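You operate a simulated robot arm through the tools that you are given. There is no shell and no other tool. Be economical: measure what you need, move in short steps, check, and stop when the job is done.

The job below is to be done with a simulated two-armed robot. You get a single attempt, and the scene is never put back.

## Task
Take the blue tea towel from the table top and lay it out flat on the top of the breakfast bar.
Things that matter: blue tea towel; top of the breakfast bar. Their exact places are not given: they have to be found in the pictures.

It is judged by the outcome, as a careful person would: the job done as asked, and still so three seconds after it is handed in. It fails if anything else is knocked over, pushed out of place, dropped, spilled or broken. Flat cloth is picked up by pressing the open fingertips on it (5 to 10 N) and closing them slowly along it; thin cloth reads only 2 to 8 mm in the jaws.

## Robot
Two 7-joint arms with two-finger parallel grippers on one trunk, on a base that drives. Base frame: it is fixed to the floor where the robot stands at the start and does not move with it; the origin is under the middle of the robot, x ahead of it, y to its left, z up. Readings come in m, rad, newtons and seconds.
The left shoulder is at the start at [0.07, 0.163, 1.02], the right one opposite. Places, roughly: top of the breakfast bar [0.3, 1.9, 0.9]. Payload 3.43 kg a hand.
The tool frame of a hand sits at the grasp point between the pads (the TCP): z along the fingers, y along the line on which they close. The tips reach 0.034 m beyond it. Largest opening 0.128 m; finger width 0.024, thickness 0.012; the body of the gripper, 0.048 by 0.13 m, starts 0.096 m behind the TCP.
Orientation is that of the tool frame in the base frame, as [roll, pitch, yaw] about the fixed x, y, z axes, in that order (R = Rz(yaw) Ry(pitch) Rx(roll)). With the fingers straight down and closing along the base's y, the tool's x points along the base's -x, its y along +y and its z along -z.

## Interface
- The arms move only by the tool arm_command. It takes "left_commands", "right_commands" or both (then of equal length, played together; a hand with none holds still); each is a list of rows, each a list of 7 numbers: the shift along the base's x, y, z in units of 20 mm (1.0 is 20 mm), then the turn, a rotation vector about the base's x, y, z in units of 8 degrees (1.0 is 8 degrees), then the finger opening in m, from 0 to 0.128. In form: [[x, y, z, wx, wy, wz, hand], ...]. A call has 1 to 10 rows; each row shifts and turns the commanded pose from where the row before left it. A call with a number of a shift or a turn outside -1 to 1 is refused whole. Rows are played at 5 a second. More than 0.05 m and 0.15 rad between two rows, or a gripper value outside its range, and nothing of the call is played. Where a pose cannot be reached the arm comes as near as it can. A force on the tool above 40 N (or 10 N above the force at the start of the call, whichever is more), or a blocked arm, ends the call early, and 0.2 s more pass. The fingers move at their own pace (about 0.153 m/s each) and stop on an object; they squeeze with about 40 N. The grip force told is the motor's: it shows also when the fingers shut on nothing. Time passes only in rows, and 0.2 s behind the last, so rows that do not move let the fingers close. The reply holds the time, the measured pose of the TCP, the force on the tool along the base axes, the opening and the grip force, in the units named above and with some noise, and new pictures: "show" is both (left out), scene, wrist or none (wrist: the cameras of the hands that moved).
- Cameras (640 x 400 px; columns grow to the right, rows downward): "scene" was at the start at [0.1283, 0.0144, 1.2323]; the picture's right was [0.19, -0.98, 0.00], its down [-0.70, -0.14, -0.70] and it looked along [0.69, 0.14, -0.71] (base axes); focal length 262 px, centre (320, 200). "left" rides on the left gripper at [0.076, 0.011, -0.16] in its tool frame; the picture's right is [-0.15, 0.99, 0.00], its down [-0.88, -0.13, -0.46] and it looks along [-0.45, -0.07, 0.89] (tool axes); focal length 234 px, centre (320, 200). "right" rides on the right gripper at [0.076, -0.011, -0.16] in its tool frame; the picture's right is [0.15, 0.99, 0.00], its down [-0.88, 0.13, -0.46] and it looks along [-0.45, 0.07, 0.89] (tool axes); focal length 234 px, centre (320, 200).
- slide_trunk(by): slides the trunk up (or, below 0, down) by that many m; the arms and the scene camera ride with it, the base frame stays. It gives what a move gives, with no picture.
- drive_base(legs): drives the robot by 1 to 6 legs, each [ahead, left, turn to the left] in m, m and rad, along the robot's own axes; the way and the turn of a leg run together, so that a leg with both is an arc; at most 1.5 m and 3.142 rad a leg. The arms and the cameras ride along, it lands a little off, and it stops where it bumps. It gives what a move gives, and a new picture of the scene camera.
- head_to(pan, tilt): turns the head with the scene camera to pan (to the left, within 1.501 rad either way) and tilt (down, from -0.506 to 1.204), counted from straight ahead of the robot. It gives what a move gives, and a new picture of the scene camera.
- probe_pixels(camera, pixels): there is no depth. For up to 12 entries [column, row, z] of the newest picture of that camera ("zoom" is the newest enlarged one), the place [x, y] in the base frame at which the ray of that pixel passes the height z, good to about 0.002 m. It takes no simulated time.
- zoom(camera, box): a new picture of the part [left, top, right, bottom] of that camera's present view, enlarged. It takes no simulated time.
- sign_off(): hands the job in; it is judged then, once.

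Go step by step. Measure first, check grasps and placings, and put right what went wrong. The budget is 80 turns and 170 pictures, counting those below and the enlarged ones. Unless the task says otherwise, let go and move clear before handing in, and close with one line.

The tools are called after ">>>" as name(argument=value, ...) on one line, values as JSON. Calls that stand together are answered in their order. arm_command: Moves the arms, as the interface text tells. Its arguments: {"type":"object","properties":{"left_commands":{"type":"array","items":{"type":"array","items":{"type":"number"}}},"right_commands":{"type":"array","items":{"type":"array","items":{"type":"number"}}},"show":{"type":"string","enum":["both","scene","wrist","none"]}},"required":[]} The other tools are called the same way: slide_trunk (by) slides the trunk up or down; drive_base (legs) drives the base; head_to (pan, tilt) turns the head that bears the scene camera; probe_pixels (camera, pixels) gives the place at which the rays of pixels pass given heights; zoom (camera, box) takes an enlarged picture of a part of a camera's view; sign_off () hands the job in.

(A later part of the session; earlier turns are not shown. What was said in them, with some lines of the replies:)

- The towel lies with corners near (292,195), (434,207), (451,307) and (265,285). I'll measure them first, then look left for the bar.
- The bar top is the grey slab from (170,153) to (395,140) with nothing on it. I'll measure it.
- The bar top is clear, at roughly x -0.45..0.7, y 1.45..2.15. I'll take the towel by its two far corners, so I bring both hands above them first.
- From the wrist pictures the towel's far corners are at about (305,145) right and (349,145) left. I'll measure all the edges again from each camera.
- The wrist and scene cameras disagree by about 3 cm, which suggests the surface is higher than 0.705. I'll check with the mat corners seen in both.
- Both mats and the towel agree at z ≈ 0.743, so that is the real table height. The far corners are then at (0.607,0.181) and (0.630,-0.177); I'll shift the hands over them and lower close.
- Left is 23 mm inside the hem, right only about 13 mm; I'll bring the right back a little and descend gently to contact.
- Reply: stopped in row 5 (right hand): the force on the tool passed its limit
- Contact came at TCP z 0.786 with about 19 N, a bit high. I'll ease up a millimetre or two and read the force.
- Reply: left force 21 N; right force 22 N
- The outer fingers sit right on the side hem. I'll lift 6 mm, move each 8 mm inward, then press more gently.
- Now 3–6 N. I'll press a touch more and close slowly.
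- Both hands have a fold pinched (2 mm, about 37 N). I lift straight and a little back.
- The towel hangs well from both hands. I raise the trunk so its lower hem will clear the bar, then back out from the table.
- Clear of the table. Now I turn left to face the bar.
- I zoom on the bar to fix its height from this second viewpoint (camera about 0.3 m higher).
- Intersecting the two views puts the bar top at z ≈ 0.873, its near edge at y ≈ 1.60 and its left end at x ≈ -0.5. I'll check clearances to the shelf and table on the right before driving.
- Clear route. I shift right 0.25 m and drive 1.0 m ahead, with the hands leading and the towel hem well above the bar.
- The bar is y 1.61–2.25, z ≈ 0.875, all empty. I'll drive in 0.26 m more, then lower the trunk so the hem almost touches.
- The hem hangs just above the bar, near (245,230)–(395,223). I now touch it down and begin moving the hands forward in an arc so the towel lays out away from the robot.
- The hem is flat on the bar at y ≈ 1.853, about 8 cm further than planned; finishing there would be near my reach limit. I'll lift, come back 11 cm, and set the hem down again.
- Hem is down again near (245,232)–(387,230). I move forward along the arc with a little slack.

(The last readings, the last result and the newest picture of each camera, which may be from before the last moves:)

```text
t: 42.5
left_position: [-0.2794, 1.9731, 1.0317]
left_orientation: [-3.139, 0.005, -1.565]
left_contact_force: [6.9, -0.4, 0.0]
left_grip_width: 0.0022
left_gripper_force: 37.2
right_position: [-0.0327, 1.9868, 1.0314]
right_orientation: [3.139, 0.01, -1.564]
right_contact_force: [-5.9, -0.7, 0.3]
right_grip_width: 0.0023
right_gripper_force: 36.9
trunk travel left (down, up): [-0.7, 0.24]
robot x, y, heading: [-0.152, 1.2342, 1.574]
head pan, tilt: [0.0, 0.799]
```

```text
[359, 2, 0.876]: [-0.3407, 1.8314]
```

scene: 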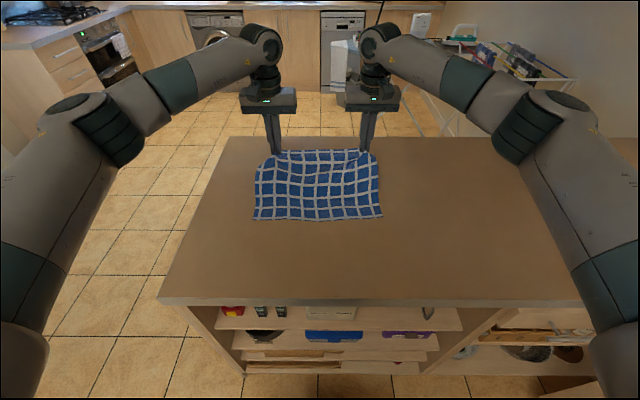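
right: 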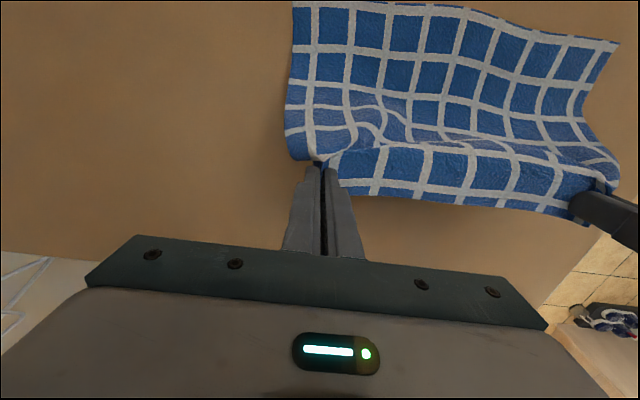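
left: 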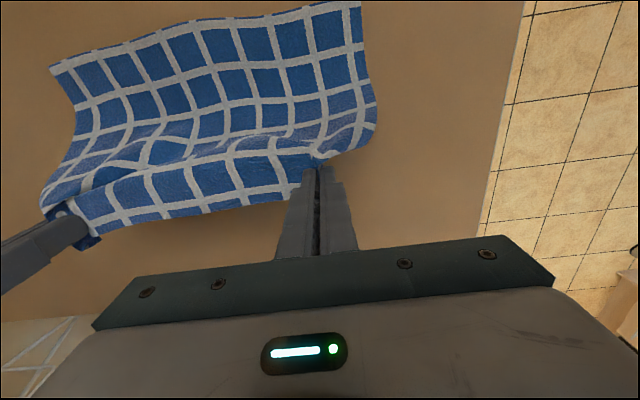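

Hem now at y ≈ 1.84, with about 5 cm slack left. I'll get the next 5 cm of forward travel by driving the base, which also keeps the arms well in reach.

>>> drive_base(legs=[[0.05, 0, 0]])

>>> arm_command(left_commands=[[0, 0, -0.3, 0, 0, 0, 0], [0, 0.75, -0.75, 0, 0, 0, 0], [0, 0.75, -0.75, 0, 0, 0, 0], [0, 0.38, -1, 0, 0, 0, 0], [0, 0.38, -1, 0, 0, 0, 0], [0, 0, -0.6, 0, 0, 0, 0], [0, 0, 0, 0, 0, 0, 0]], right_commands=[[0, 0, -0.3, 0, 0, 0, 0], [0, 0.75, -0.75, 0, 0, 0, 0], [0, 0.75, -0.75, 0, 0, 0, 0], [0, 0.38, -1, 0, 0, 0, 0], [0, 0.38, -1, 0, 0, 0, 0], [0, 0, -0.6, 0, 0, 0, 0], [0, 0, 0, 0, 0, 0, 0]], show="both")

```text
t: 43.4
left_position: [-0.2791, 2.0206, 1.0319]
left_orientation: [-3.141, 0.006, -1.564]
left_contact_force: [6.2, -0.3, -0.9]
left_grip_width: 0.0024
left_gripper_force: 37.1
right_position: [-0.0337, 2.0366, 1.0317]
right_orientation: [3.139, 0.01, -1.564]
right_contact_force: [-6.1, 0.1, 0.6]
right_grip_width: 0.0022
right_gripper_force: 36.6
trunk travel left (down, up): [-0.7, 0.24]
robot x, y, heading: [-0.1546, 1.2857, 1.574]
head pan, tilt: [0.0, 0.799]
```

scene: 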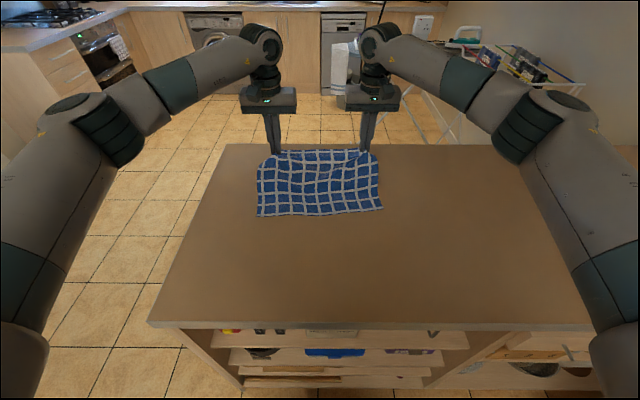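

```text
t: 45.0
left_position: [-0.2795, 2.0684, 0.9422]
left_orientation: [-3.139, 0.006, -1.565]
left_contact_force: [4.7, 0.1, -0.4]
left_grip_width: 0.0026
left_gripper_force: 37.7
right_position: [-0.0339, 2.0815, 0.9409]
right_orientation: [3.139, 0.009, -1.565]
right_contact_force: [-4.6, -0.7, -0.4]
right_grip_width: 0.0024
right_gripper_force: 37.0
trunk travel left (down, up): [-0.7, 0.24]
robot x, y, heading: [-0.1531, 1.2843, 1.578]
head pan, tilt: [0.0, 0.799]
```

scene: 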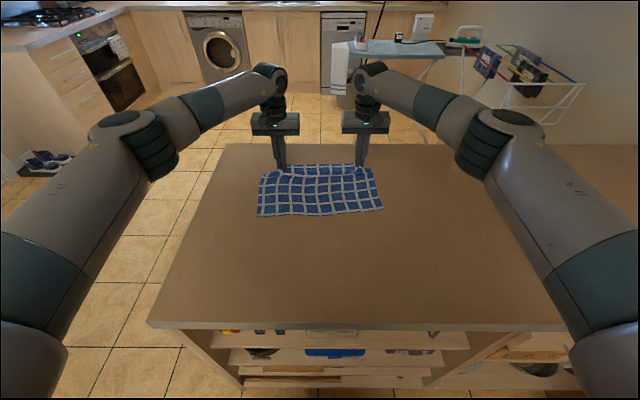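
right: 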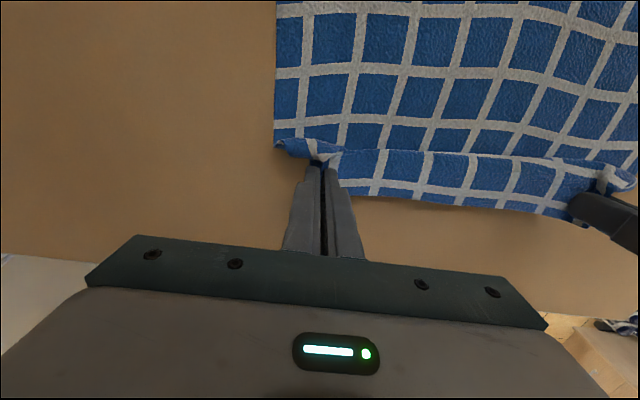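
left: 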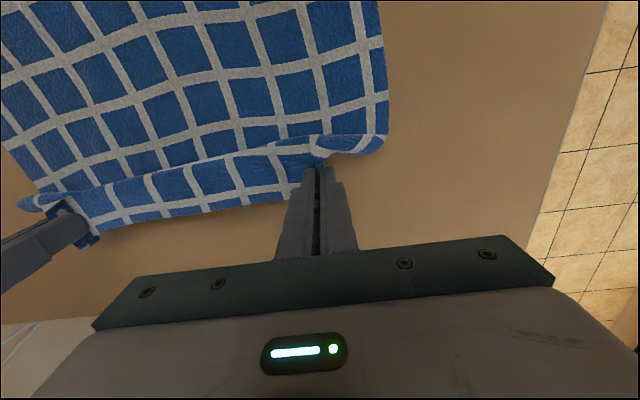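

The towel is nearly laid; only the pinched far edge is raised. I lower to light contact.

>>> arm_command(left_commands=[[0, 0.2, -0.5, 0, 0, 0, 0], [0, 0.2, -0.4, 0, 0, 0, 0], [0, 0, -0.2, 0, 0, 0, 0], [0, 0, -0.2, 0, 0, 0, 0], [0, 0, 0, 0, 0, 0, 0]], right_commands=[[0, 0.2, -0.5, 0, 0, 0, 0], [0, 0.2, -0.4, 0, 0, 0, 0], [0, 0, -0.2, 0, 0, 0, 0], [0, 0, -0.2, 0, 0, 0, 0], [0, 0, 0, 0, 0, 0, 0]], show="none")

```text
t: 46.2
left_position: [-0.2803, 2.0768, 0.9164]
left_orientation: [-3.139, 0.007, -1.563]
left_contact_force: [7.3, 0.3, 1.7]
left_grip_width: 0.0024
left_gripper_force: 37.5
right_position: [-0.0326, 2.0912, 0.9157]
right_orientation: [3.137, 0.009, -1.564]
right_contact_force: [-6.5, -0.3, 4.9]
right_grip_width: 0.0022
right_gripper_force: 36.8
trunk travel left (down, up): [-0.7, 0.24]
robot x, y, heading: [-0.1553, 1.2875, 1.578]
head pan, tilt: [0.0, 0.799]
```

Light contact on both sides (2–5 N). I open slowly to let the folds spread back out.

>>> arm_command(left_commands=[[0, 0, -0.03, 0, 0, 0, 0.006], [0, 0, 0, 0, 0, 0, 0.014], [0, 0, 0, 0, 0, 0, 0.022], [0, 0, 0, 0, 0, 0, 0.03], [0, 0, 0, 0, 0, 0, 0.038], [0, 0, 0, 0, 0, 0, 0.046], [0, 0, 0, 0, 0, 0, 0.054], [0, 0, 0, 0, 0, 0, 0.06], [0, 0, 0, 0, 0, 0, 0.06]], right_commands=[[0, 0, 0, 0, 0, 0, 0.006], [0, 0, 0, 0, 0, 0, 0.014], [0, 0, 0, 0, 0, 0, 0.022], [0, 0, 0, 0, 0, 0, 0.03], [0, 0, 0, 0, 0, 0, 0.038], [0, 0, 0, 0, 0, 0, 0.046], [0, 0, 0, 0, 0, 0, 0.054], [0, 0, 0, 0, 0, 0, 0.06], [0, 0, 0, 0, 0, 0, 0.06]], show="both")

```text
t: 48.2
left_position: [-0.28, 2.0753, 0.9173]
left_orientation: [-3.14, 0.007, -1.564]
left_contact_force: [0.6, 0.3, 7.9]
left_grip_width: 0.0593
left_gripper_force: 0.0
right_position: [-0.0336, 2.0911, 0.9149]
right_orientation: [3.138, 0.008, -1.564]
right_contact_force: [-0.3, -0.9, 2.2]
right_grip_width: 0.0594
right_gripper_force: 0.0
trunk travel left (down, up): [-0.7, 0.24]
robot x, y, heading: [-0.151, 1.2855, 1.573]
head pan, tilt: [0.0, 0.799]
```

scene: 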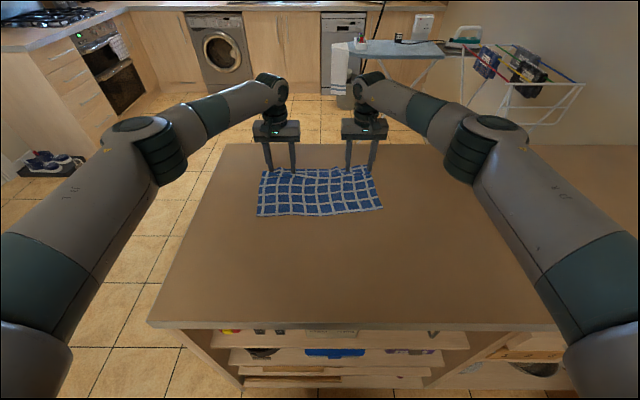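
right: 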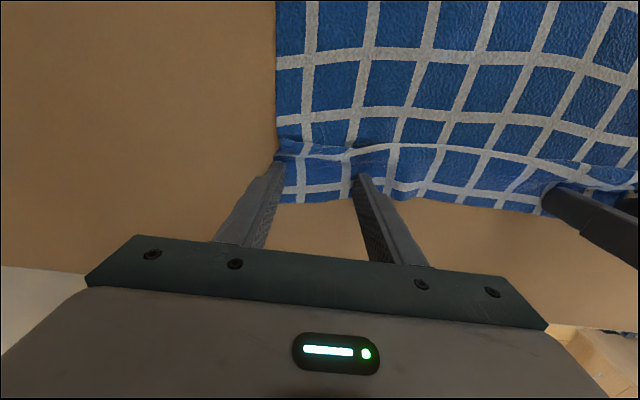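
left: 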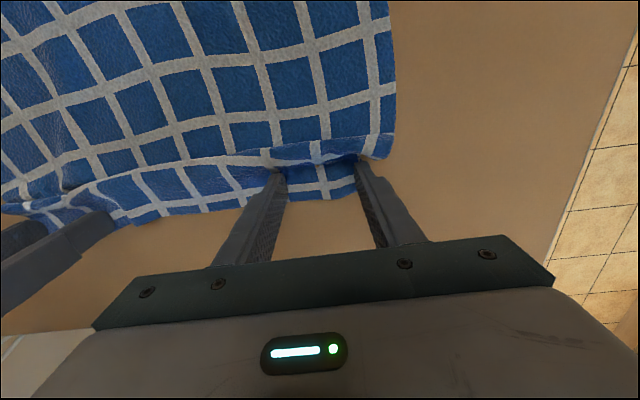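

The folds opened; a small ridge remains along the far hem. I lift straight off to see how it settles.

>>> arm_command(left_commands=[[0, 0, 0.5, 0, 0, 0, 0.06], [0, 0, 1, 0, 0, 0, 0.06], [0, 0, 1, 0, 0, 0, 0.06], [0, 0, 1, 0, 0, 0, 0.06], [0, 0, 1, 0, 0, 0, 0.06]], right_commands=[[0, 0, 0.5, 0, 0, 0, 0.06], [0, 0, 1, 0, 0, 0, 0.06], [0, 0, 1, 0, 0, 0, 0.06], [0, 0, 1, 0, 0, 0, 0.06], [0, 0, 1, 0, 0, 0, 0.06]], show="wrist")

>>> zoom(camera="scene", box=[240, 130, 400, 230])

```text
t: 49.4
left_position: [-0.2789, 2.0752, 1.0053]
left_orientation: [-3.138, 0.007, -1.564]
left_contact_force: [1.0, -0.3, -0.2]
left_grip_width: 0.06
left_gripper_force: 0.0
right_position: [-0.0324, 2.0901, 1.006]
right_orientation: [3.138, 0.008, -1.563]
right_contact_force: [-0.5, 0.0, -0.5]
right_grip_width: 0.0601
right_gripper_force: 0.1
trunk travel left (down, up): [-0.7, 0.24]
robot x, y, heading: [-0.1501, 1.2889, 1.579]
head pan, tilt: [0.0, 0.799]
```

right: 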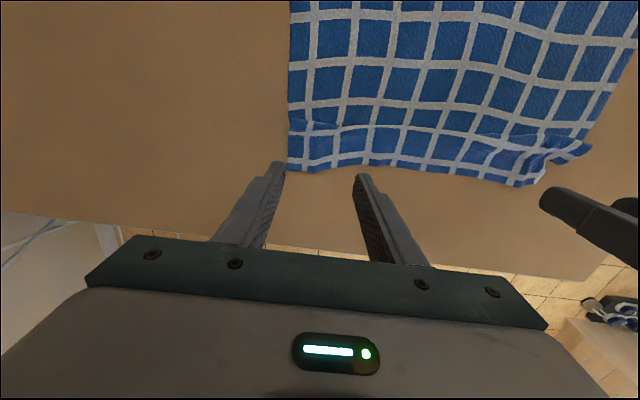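
left: 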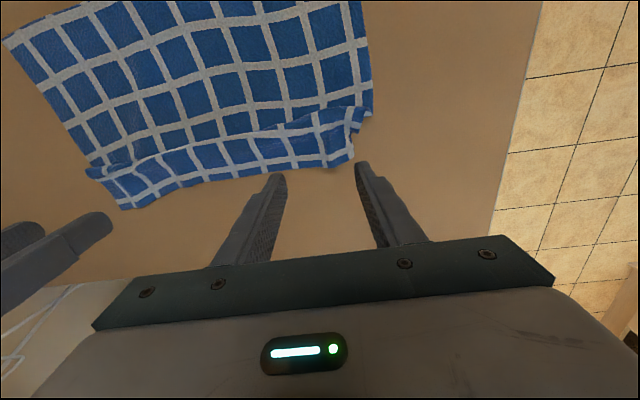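

```text
4.00 times, centred on (320, 180) of scene
```

zoom: 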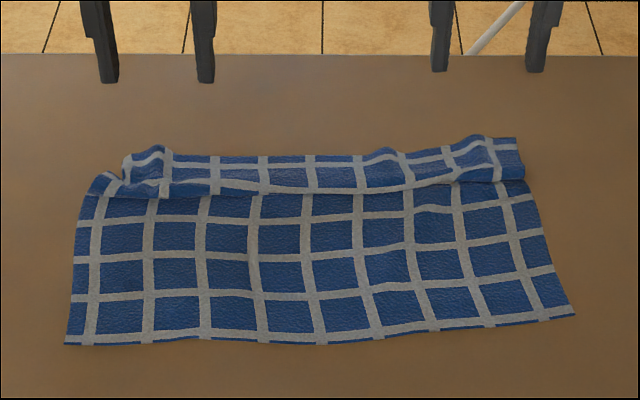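

The far edge has a tuck: hem strip at zoom (125–520, ~150) and ridge line at about row 190. I'll measure it, then press on the hem strip and draw it away to flatten it.

>>> probe_pixels(camera="zoom", pixels=[[125, 160, 0.88], [165, 150, 0.88], [220, 157, 0.88], [400, 155, 0.88], [518, 140, 0.88], [100, 190, 0.88], [300, 193, 0.88], [525, 180, 0.88], [65, 343, 0.878], [573, 315, 0.878]])

>>> probe_pixels(camera="left", pixels=[[352, 160, 0.88], [368, 110, 0.88], [330, 165, 0.88], [220, 177, 0.88], [290, 125, 0.885]])

>>> probe_pixels(camera="right", pixels=[[290, 170, 0.88], [288, 125, 0.885], [365, 165, 0.88], [520, 185, 0.88], [590, 150, 0.88]])

>>> zoom(camera="left", box=[80, 60, 400, 220])

>>> zoom(camera="right", box=[270, 60, 610, 210])

```text
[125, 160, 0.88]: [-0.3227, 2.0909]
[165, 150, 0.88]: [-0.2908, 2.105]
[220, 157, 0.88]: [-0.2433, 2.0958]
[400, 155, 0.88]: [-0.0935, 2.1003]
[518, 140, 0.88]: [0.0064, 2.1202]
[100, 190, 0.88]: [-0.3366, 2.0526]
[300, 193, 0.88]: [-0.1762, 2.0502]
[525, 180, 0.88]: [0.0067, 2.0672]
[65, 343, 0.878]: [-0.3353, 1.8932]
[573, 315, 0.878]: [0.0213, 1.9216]
```

```text
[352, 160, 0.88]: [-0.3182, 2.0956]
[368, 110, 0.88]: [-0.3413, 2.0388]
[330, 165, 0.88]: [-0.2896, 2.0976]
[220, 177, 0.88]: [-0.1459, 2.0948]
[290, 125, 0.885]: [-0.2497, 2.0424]
```

```text
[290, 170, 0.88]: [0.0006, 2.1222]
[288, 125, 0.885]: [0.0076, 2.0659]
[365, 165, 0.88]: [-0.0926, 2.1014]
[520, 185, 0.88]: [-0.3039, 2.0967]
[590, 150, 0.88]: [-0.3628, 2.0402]
```

```text
2.00 times, centred on (240, 140) of left
```

zoom: 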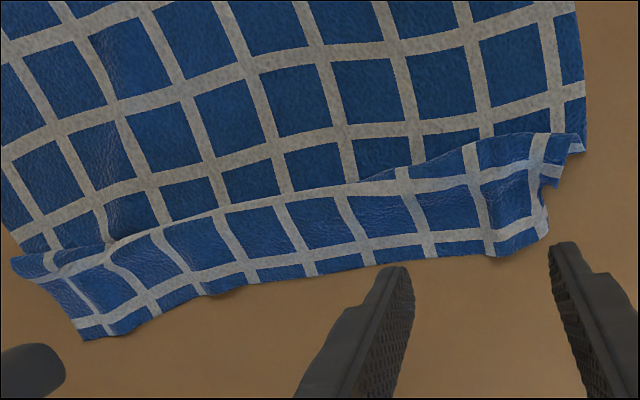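

```text
1.88 times, centred on (440, 135) of right
```

zoom: 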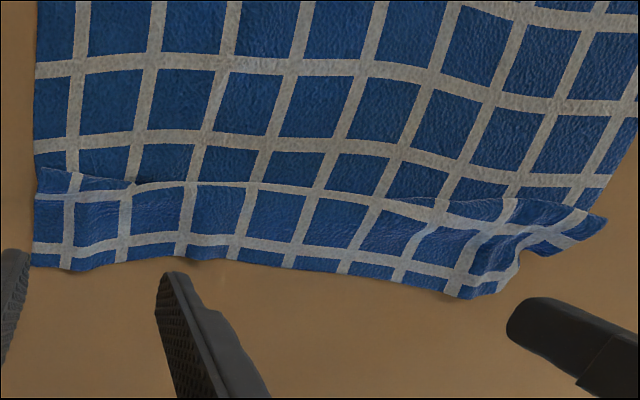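

The strip lies folded about 3 cm back on itself; near hem is at y 1.89–1.92. Pressing near the near hem and drawing the towel toward the robot should pull the tuck open and bring it into easier reach.

>>> arm_command(left_commands=[[0, -1, 0, 0, 0, 0, 0.04], [0, -1, 0, 0, 0, 0, 0.04], [0, -1, 0, 0, 0, 0, 0.04], [0, -1, -0.6, 0, 0, 0, 0.04], [0, -1, -1, 0, 0, 0, 0.04], [0, -1, -1, 0, 0, 0, 0.04], [0, -0.3, -0.9, 0, 0, 0, 0.04], [0, 0, -0.7, 0, 0, 0, 0.04], [0, 0, -0.15, 0, 0, 0, 0.04], [0, 0, 0, 0, 0, 0, 0.04]], right_commands=[[0, -1, 0, 0, 0, 0, 0.04], [0, -1, 0, 0, 0, 0, 0.04], [0, -1, 0, 0, 0, 0, 0.04], [0, -1, -0.6, 0, 0, 0, 0.04], [0, -1, -1, 0, 0, 0, 0.04], [0, -1, -1, 0, 0, 0, 0.04], [0, -0.1, -0.9, 0, 0, 0, 0.04], [0, 0, -0.7, 0, 0, 0, 0.04], [0, 0, -0.15, 0, 0, 0, 0.04], [0, 0, 0, 0, 0, 0, 0.04]], show="wrist")

```text
t: 51.6
left_position: [-0.2812, 1.9498, 0.917]
left_orientation: [-3.139, 0.006, -1.562]
left_contact_force: [0.3, -0.8, -0.6]
left_grip_width: 0.0398
left_gripper_force: 0.1
right_position: [-0.0348, 1.9675, 0.919]
right_orientation: [3.138, 0.006, -1.565]
right_contact_force: [0.9, 0.3, 0.1]
right_grip_width: 0.0398
right_gripper_force: 0.0
trunk travel left (down, up): [-0.7, 0.24]
robot x, y, heading: [-0.1536, 1.2873, 1.578]
head pan, tilt: [0.0, 0.799]
```

right: 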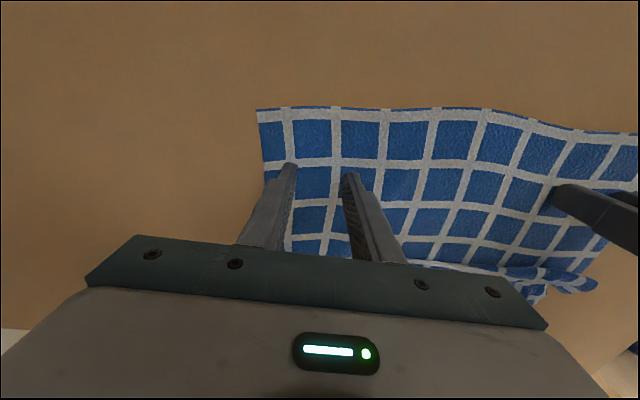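
left: 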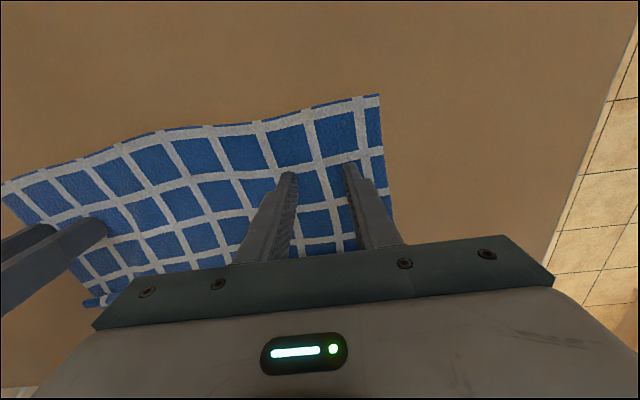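

No contact yet. Lower a few mm more.

>>> arm_command(left_commands=[[0, 0, -0.1, 0, 0, 0, 0.04], [0, 0, -0.1, 0, 0, 0, 0.04], [0, 0, 0, 0, 0, 0, 0.04]], right_commands=[[0, 0, -0.15, 0, 0, 0, 0.04], [0, 0, -0.12, 0, 0, 0, 0.04], [0, 0, 0, 0, 0, 0, 0.04]], show="none")

```text
t: 52.4
left_position: [-0.2802, 1.9494, 0.9151]
left_orientation: [-3.14, 0.007, -1.564]
left_contact_force: [-0.1, 2.0, 6.8]
left_grip_width: 0.04
left_gripper_force: 0.1
right_position: [-0.035, 1.9689, 0.9152]
right_orientation: [3.137, 0.009, -1.563]
right_contact_force: [-0.4, -0.3, 4.0]
right_grip_width: 0.0401
right_gripper_force: 0.0
trunk travel left (down, up): [-0.7, 0.24]
robot x, y, heading: [-0.1487, 1.2899, 1.578]
head pan, tilt: [0.0, 0.799]
```

Contact 4–7 N. Now I draw the towel toward the robot; 11 cm left, 13 cm right to square it up.

>>> arm_command(left_commands=[[0, -0.3, -0.05, 0, 0, 0, 0.04], [0, -0.5, 0, 0, 0, 0, 0.04], [0, -0.6, 0, 0, 0, 0, 0.04], [0, -0.6, 0, 0, 0, 0, 0.04], [0, -0.6, 0, 0, 0, 0, 0.04], [0, -0.6, 0, 0, 0, 0, 0.04], [0, -0.6, 0, 0, 0, 0, 0.04], [0, -0.6, 0, 0, 0, 0, 0.04], [0, -0.6, 0, 0, 0, 0, 0.04], [0, 0, 0, 0, 0, 0, 0.04]], right_commands=[[0, -0.4, -0.1, 0, 0, 0, 0.04], [0, -0.6, 0, 0, 0, 0, 0.04], [0, -0.75, 0, 0, 0, 0, 0.04], [0, -0.75, 0, 0, 0, 0, 0.04], [0, -0.75, 0, 0, 0, 0, 0.04], [0, -0.75, 0, 0, 0, 0, 0.04], [0, -0.75, 0, 0, 0, 0, 0.04], [0, -0.75, 0, 0, 0, 0, 0.04], [0, -0.75, 0, 0, 0, 0, 0.04], [0, 0, 0, 0, 0, 0, 0.04]], show="both")

>>> zoom(camera="scene", box=[220, 130, 420, 255])

```text
t: 54.2
left_position: [-0.28, 1.8683, 0.9159]
left_orientation: [-3.139, 0.008, -1.564]
left_contact_force: [-0.7, -2.8, 8.5]
left_grip_width: 0.04
left_gripper_force: 0.1
right_position: [-0.0339, 1.8686, 0.9154]
right_orientation: [3.136, 0.015, -1.565]
right_contact_force: [-0.3, -3.4, 12.7]
right_grip_width: 0.0399
right_gripper_force: 0.0
trunk travel left (down, up): [-0.7, 0.24]
robot x, y, heading: [-0.1574, 1.2878, 1.577]
head pan, tilt: [0.0, 0.799]
stopped in row 8 (right hand): the force on the tool passed its limit (the readings are from after the stop); the commanded pose is now the measured one
```

scene: 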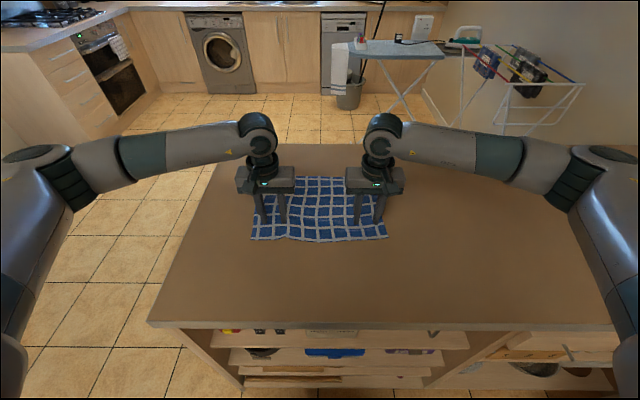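
right: 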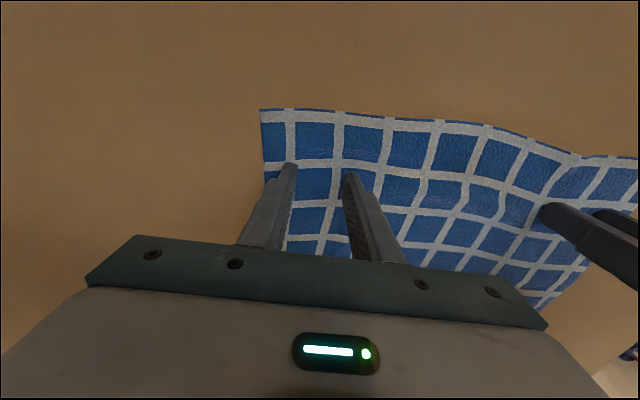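
left: 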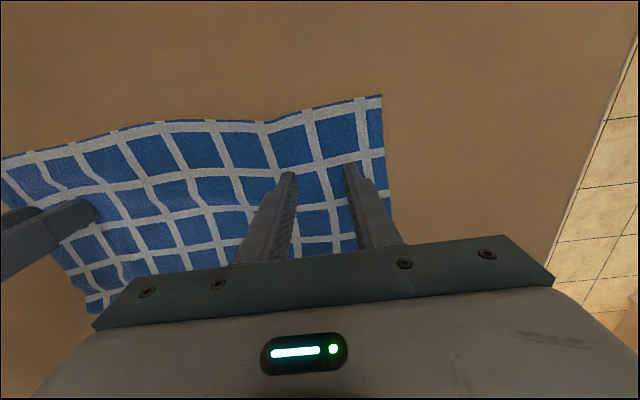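

```text
3.20 times, centred on (320, 192) of scene
```

zoom: 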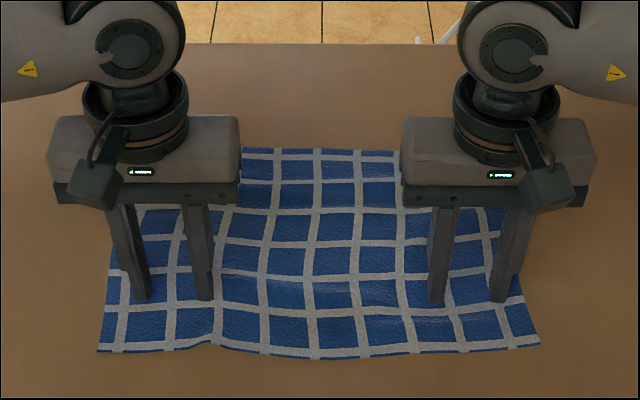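

The pull opened the tuck nicely. I lift off and look at the whole towel.

>>> arm_command(left_commands=[[0, 0, 0.5, 0, 0, 0, 0.04], [0, 0, 1, 0, 0, 0, 0.04], [0, 0, 1, 0, 0, 0, 0.04], [-0.5, -0.3, 1, 0, 0, 0, 0.04], [-1, -0.5, 1, 0, 0, 0, 0.04], [-1, -0.5, 1, 0, 0, 0, 0.04], [-1, -0.5, 1, 0, 0, 0, 0.04], [-1, -0.5, 0, 0, 0, 0, 0.04]], right_commands=[[0, 0, 0.5, 0, 0, 0, 0.04], [0, 0, 1, 0, 0, 0, 0.04], [0, 0, 1, 0, 0, 0, 0.04], [0.5, -0.3, 1, 0, 0, 0, 0.04], [1, -0.5, 1, 0, 0, 0, 0.04], [1, -0.5, 1, 0, 0, 0, 0.04], [1, -0.5, 1, 0, 0, 0, 0.04], [1, -0.5, 0, 0, 0, 0, 0.04]], show="scene")

>>> zoom(camera="scene", box=[220, 150, 420, 275])

```text
t: 56.0
left_position: [-0.3698, 1.8239, 1.0419]
left_orientation: [-3.139, 0.006, -1.564]
left_contact_force: [0.4, -0.6, -0.8]
left_grip_width: 0.0398
left_gripper_force: 0.0
right_position: [0.0575, 1.8212, 1.0459]
right_orientation: [3.138, 0.011, -1.564]
right_contact_force: [0.7, 0.2, 0.9]
right_grip_width: 0.0403
right_gripper_force: 0.1
trunk travel left (down, up): [-0.7, 0.24]
robot x, y, heading: [-0.1513, 1.2869, 1.581]
head pan, tilt: [0.0, 0.799]
```

scene: 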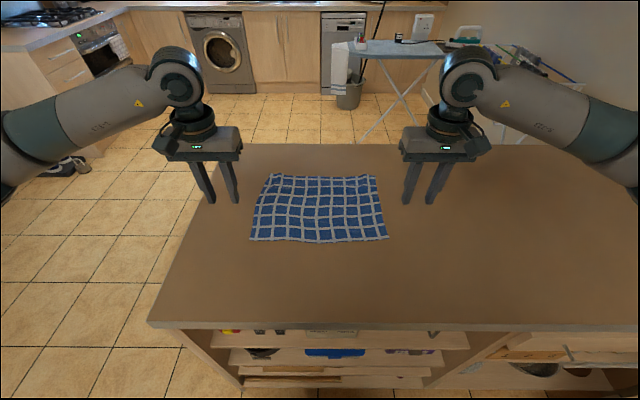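

```text
3.20 times, centred on (320, 212) of scene
```

zoom: 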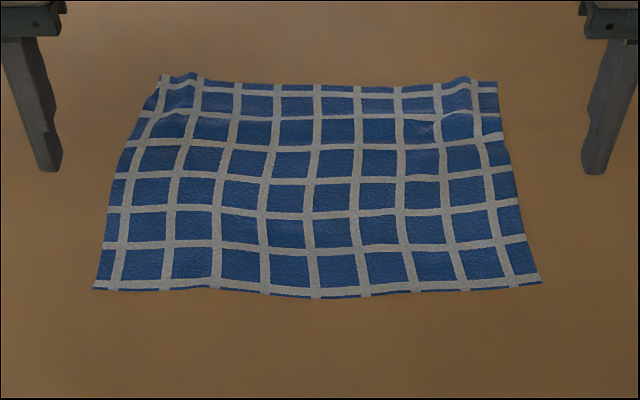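

The towel lies flat on the bar, with only small bumps at the far corners, at zoom (180,100) and (460,105). I'll compare the size with the original 0.36 × 0.26 m.

>>> probe_pixels(camera="zoom", pixels=[[93, 289, 0.878], [541, 282, 0.878], [498, 82, 0.878], [160, 76, 0.88], [180, 105, 0.88], [460, 105, 0.88], [317, 84, 0.878], [317, 297, 0.878]])

```text
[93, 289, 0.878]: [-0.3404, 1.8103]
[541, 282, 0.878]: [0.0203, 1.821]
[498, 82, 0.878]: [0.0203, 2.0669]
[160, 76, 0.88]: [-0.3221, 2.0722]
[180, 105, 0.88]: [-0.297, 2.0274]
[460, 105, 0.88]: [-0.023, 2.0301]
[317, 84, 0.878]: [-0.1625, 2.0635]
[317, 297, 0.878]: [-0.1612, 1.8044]
```

It spans 0.36 × 0.255 m, so it is fully spread apart from a roughly 2 cm bump at the far-left corner and a smaller one at far-right. I'll smooth both with a light press-and-pull outward.

>>> arm_command(left_commands=[[0.375, 1, 0, 0, 0, 0, 0.02], [0.375, 1, 0, 0, 0, 0, 0.02], [0.375, 1, 0, 0, 0, 0, 0.02], [0.375, 1, 0, 0, 0, 0, 0.02], [0.375, 1, 0, 0, 0, 0, 0.02], [0.375, 1, -0.5, 0, 0, 0, 0.02], [0.375, 1, -0.9, 0, 0, 0, 0.02], [0.375, 1, -1, 0, 0, 0, 0.02], [0.375, 1, -1, 0, 0, 0, 0.02], [0.375, 1, -1, 0, 0, 0, 0.02]], right_commands=[[-0.335, 1, 0, 0, 0, 0, 0.02], [-0.335, 1, 0, 0, 0, 0, 0.02], [-0.335, 1, 0, 0, 0, 0, 0.02], [-0.335, 1, 0, 0, 0, 0, 0.02], [-0.335, 1, 0, 0, 0, 0, 0.02], [-0.335, 1, -0.7, 0, 0, 0, 0.02], [-0.335, 1, -0.9, 0, 0, 0, 0.02], [-0.335, 1, -1, 0, 0, 0, 0.02], [-0.335, 1, -1, 0, 0, 0, 0.02], [-0.335, 1, -1, 0, 0, 0, 0.02]], show="wrist")

```text
t: 58.2
left_position: [-0.2968, 2.0255, 0.9534]
left_orientation: [-3.14, 0.004, -1.563]
left_contact_force: [0.0, 0.7, -0.2]
left_grip_width: 0.0198
left_gripper_force: 0.1
right_position: [-0.0121, 2.0259, 0.9511]
right_orientation: [3.138, 0.01, -1.564]
right_contact_force: [-0.7, 0.3, -0.3]
right_grip_width: 0.0201
right_gripper_force: 0.2
trunk travel left (down, up): [-0.7, 0.24]
robot x, y, heading: [-0.149, 1.2894, 1.577]
head pan, tilt: [0.0, 0.799]
```

right: 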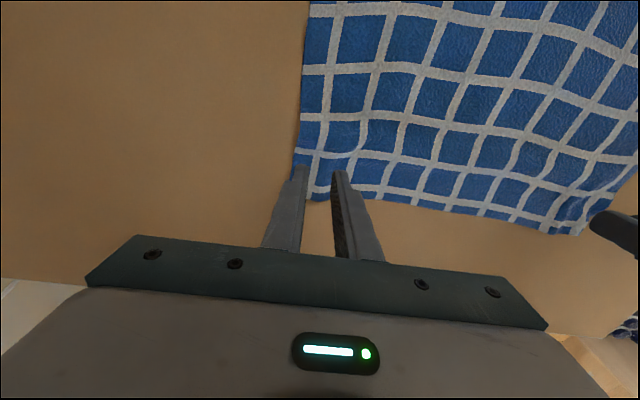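
left: 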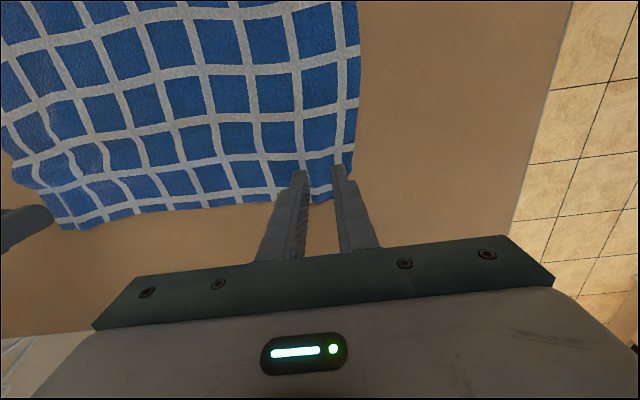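

Hands are over the two bumps. Press lightly and draw outward about 2 cm left and 1 cm right.

>>> arm_command(left_commands=[[0, 0.2, -1, 0, 0, 0, 0.02], [0, 0, -0.5, 0, 0, 0, 0.02], [0, 0, -0.3, 0, 0, 0, 0.02], [0, 0, -0.2, 0, 0, 0, 0.02], [-0.4, 0.15, 0, 0, 0, 0, 0.02], [-0.4, 0.15, 0, 0, 0, 0, 0.02], [-0.4, 0.15, 0, 0, 0, 0, 0.02], [0, 0, 0, 0, 0, 0, 0.02]], right_commands=[[0, 0.2, -1, 0, 0, 0, 0.02], [0, 0, -0.5, 0, 0, 0, 0.02], [0, 0, -0.3, 0, 0, 0, 0.02], [0, 0, -0.1, 0, 0, 0, 0.02], [0.2, 0.1, 0, 0, 0, 0, 0.02], [0.2, 0.1, 0, 0, 0, 0, 0.02], [0.2, 0.1, 0, 0, 0, 0, 0.02], [0, 0, 0, 0, 0, 0, 0.02]], show="wrist")

```text
t: 60.0
left_position: [-0.3185, 2.0353, 0.9167]
left_orientation: [-3.141, 0.005, -1.561]
left_contact_force: [-0.9, 0.4, -0.5]
left_grip_width: 0.0203
left_gripper_force: 0.1
right_position: [0.0004, 2.0332, 0.9154]
right_orientation: [3.139, 0.013, -1.564]
right_contact_force: [-2.2, -0.4, 11.9]
right_grip_width: 0.0188
right_gripper_force: 0.1
trunk travel left (down, up): [-0.7, 0.24]
robot x, y, heading: [-0.1513, 1.2862, 1.583]
head pan, tilt: [0.0, 0.799]
```

right: 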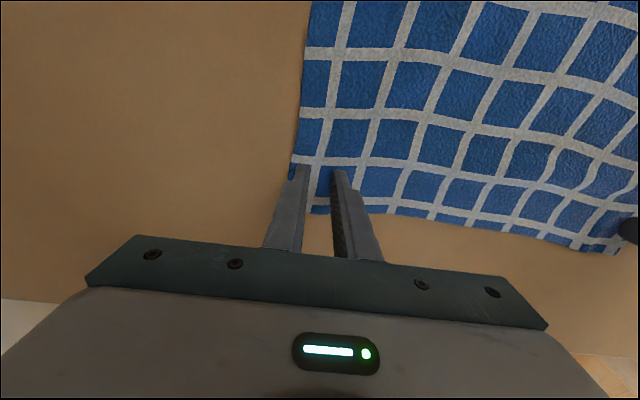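
left: 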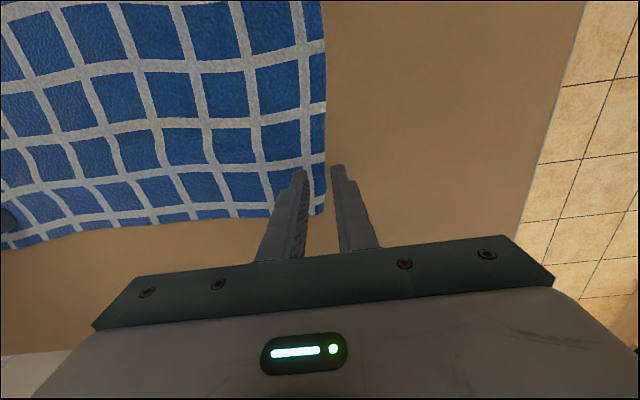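

The right corner is smoothed; the left hand had no contact. Repeat the left a little lower while the right lifts off.

>>> arm_command(left_commands=[[0, 0, 0.5, 0, 0, 0, 0.02], [0.7, 0, 0, 0, 0, 0, 0.02], [0.6, 0, 0, 0, 0, 0, 0.02], [0, 0, -0.5, 0, 0, 0, 0.02], [0, 0, -0.2, 0, 0, 0, 0.02], [0, 0, -0.1, 0, 0, 0, 0.02], [-0.3, 0.1, 0, 0, 0, 0, 0.02], [-0.3, 0.1, 0, 0, 0, 0, 0.02], [-0.3, 0.1, 0, 0, 0, 0, 0.02], [0, 0, 0, 0, 0, 0, 0.02]], right_commands=[[0, 0, 0.5, 0, 0, 0, 0.02], [0, 0, 1, 0, 0, 0, 0.02], [0, 0, 1, 0, 0, 0, 0.02], [1, -0.5, 1, 0, 0, 0, 0.02], [1, -0.5, 1, 0, 0, 0, 0.02], [1, -0.5, 1, 0, 0, 0, 0.02], [1, -0.5, 0, 0, 0, 0, 0.02], [0, 0, 0, 0, 0, 0, 0.02], [0, 0, 0, 0, 0, 0, 0.02], [0, 0, 0, 0, 0, 0, 0.02]], show="scene")

>>> arm_command(left_commands=[[0, 0, 0.5, 0, 0, 0, 0.02], [0, 0, 1, 0, 0, 0, 0.02], [0, 0, 1, 0, 0, 0, 0.02], [-1, -0.5, 1, 0, 0, 0, 0.02], [-1, -0.5, 1, 0, 0, 0, 0.02], [-1, -0.5, 1, 0, 0, 0, 0.02], [-1, -0.5, 0.5, 0, 0, 0, 0.02]], show="scene")

>>> zoom(camera="scene", box=[220, 150, 420, 275])

```text
t: 62.3
left_position: [-0.3087, 2.0444, 0.9161]
left_orientation: [-3.137, 0.013, -1.564]
left_contact_force: [2.5, -4.0, 22.8]
left_grip_width: 0.0189
left_gripper_force: 0.1
right_position: [0.081, 1.9909, 1.0232]
right_orientation: [3.137, 0.011, -1.564]
right_contact_force: [-0.8, 0.9, 0.5]
right_grip_width: 0.0202
right_gripper_force: 0.1
trunk travel left (down, up): [-0.7, 0.24]
robot x, y, heading: [-0.1547, 1.2889, 1.579]
head pan, tilt: [0.0, 0.799]
stopped in row 10 (left hand): the force on the tool passed its limit (the readings are from after the stop); the commanded pose is now the measured one
```

scene: 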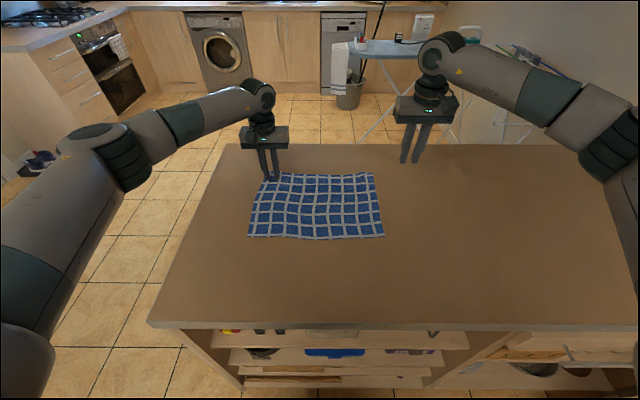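

```text
t: 63.9
left_position: [-0.3898, 2.004, 1.0323]
left_orientation: [-3.138, 0.009, -1.566]
left_contact_force: [-1.0, -0.4, -0.6]
left_grip_width: 0.0201
left_gripper_force: 0.0
right_position: [0.0806, 1.993, 1.0244]
right_orientation: [3.138, 0.012, -1.564]
right_contact_force: [0.7, 0.1, -0.1]
right_grip_width: 0.0201
right_gripper_force: 0.0
trunk travel left (down, up): [-0.7, 0.24]
robot x, y, heading: [-0.1537, 1.2881, 1.579]
head pan, tilt: [0.0, 0.799]
```

scene: 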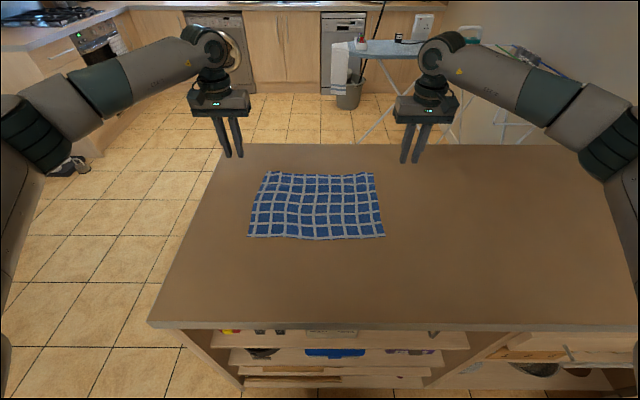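

```text
3.20 times, centred on (320, 212) of scene
```

zoom: 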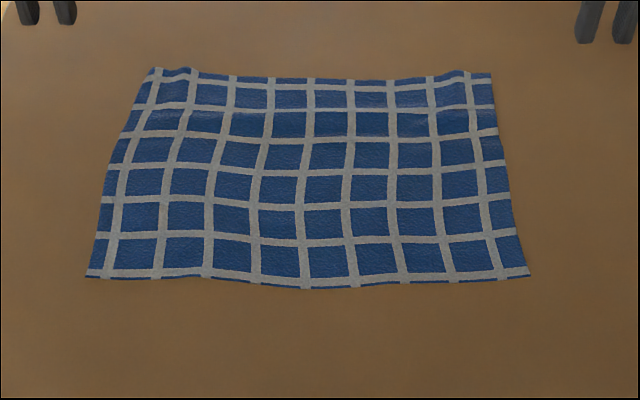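

The towel lies spread flat, all four corners on the bar top, and both hands are clear of it. Nothing else was moved, so I'm handing in.

>>> sign_off()

```text
The job is handed in.
```

The blue tea towel is laid out flat on the top of the breakfast bar, with only slight ripples left along its far edge. Both hands have let go and are clear of it.
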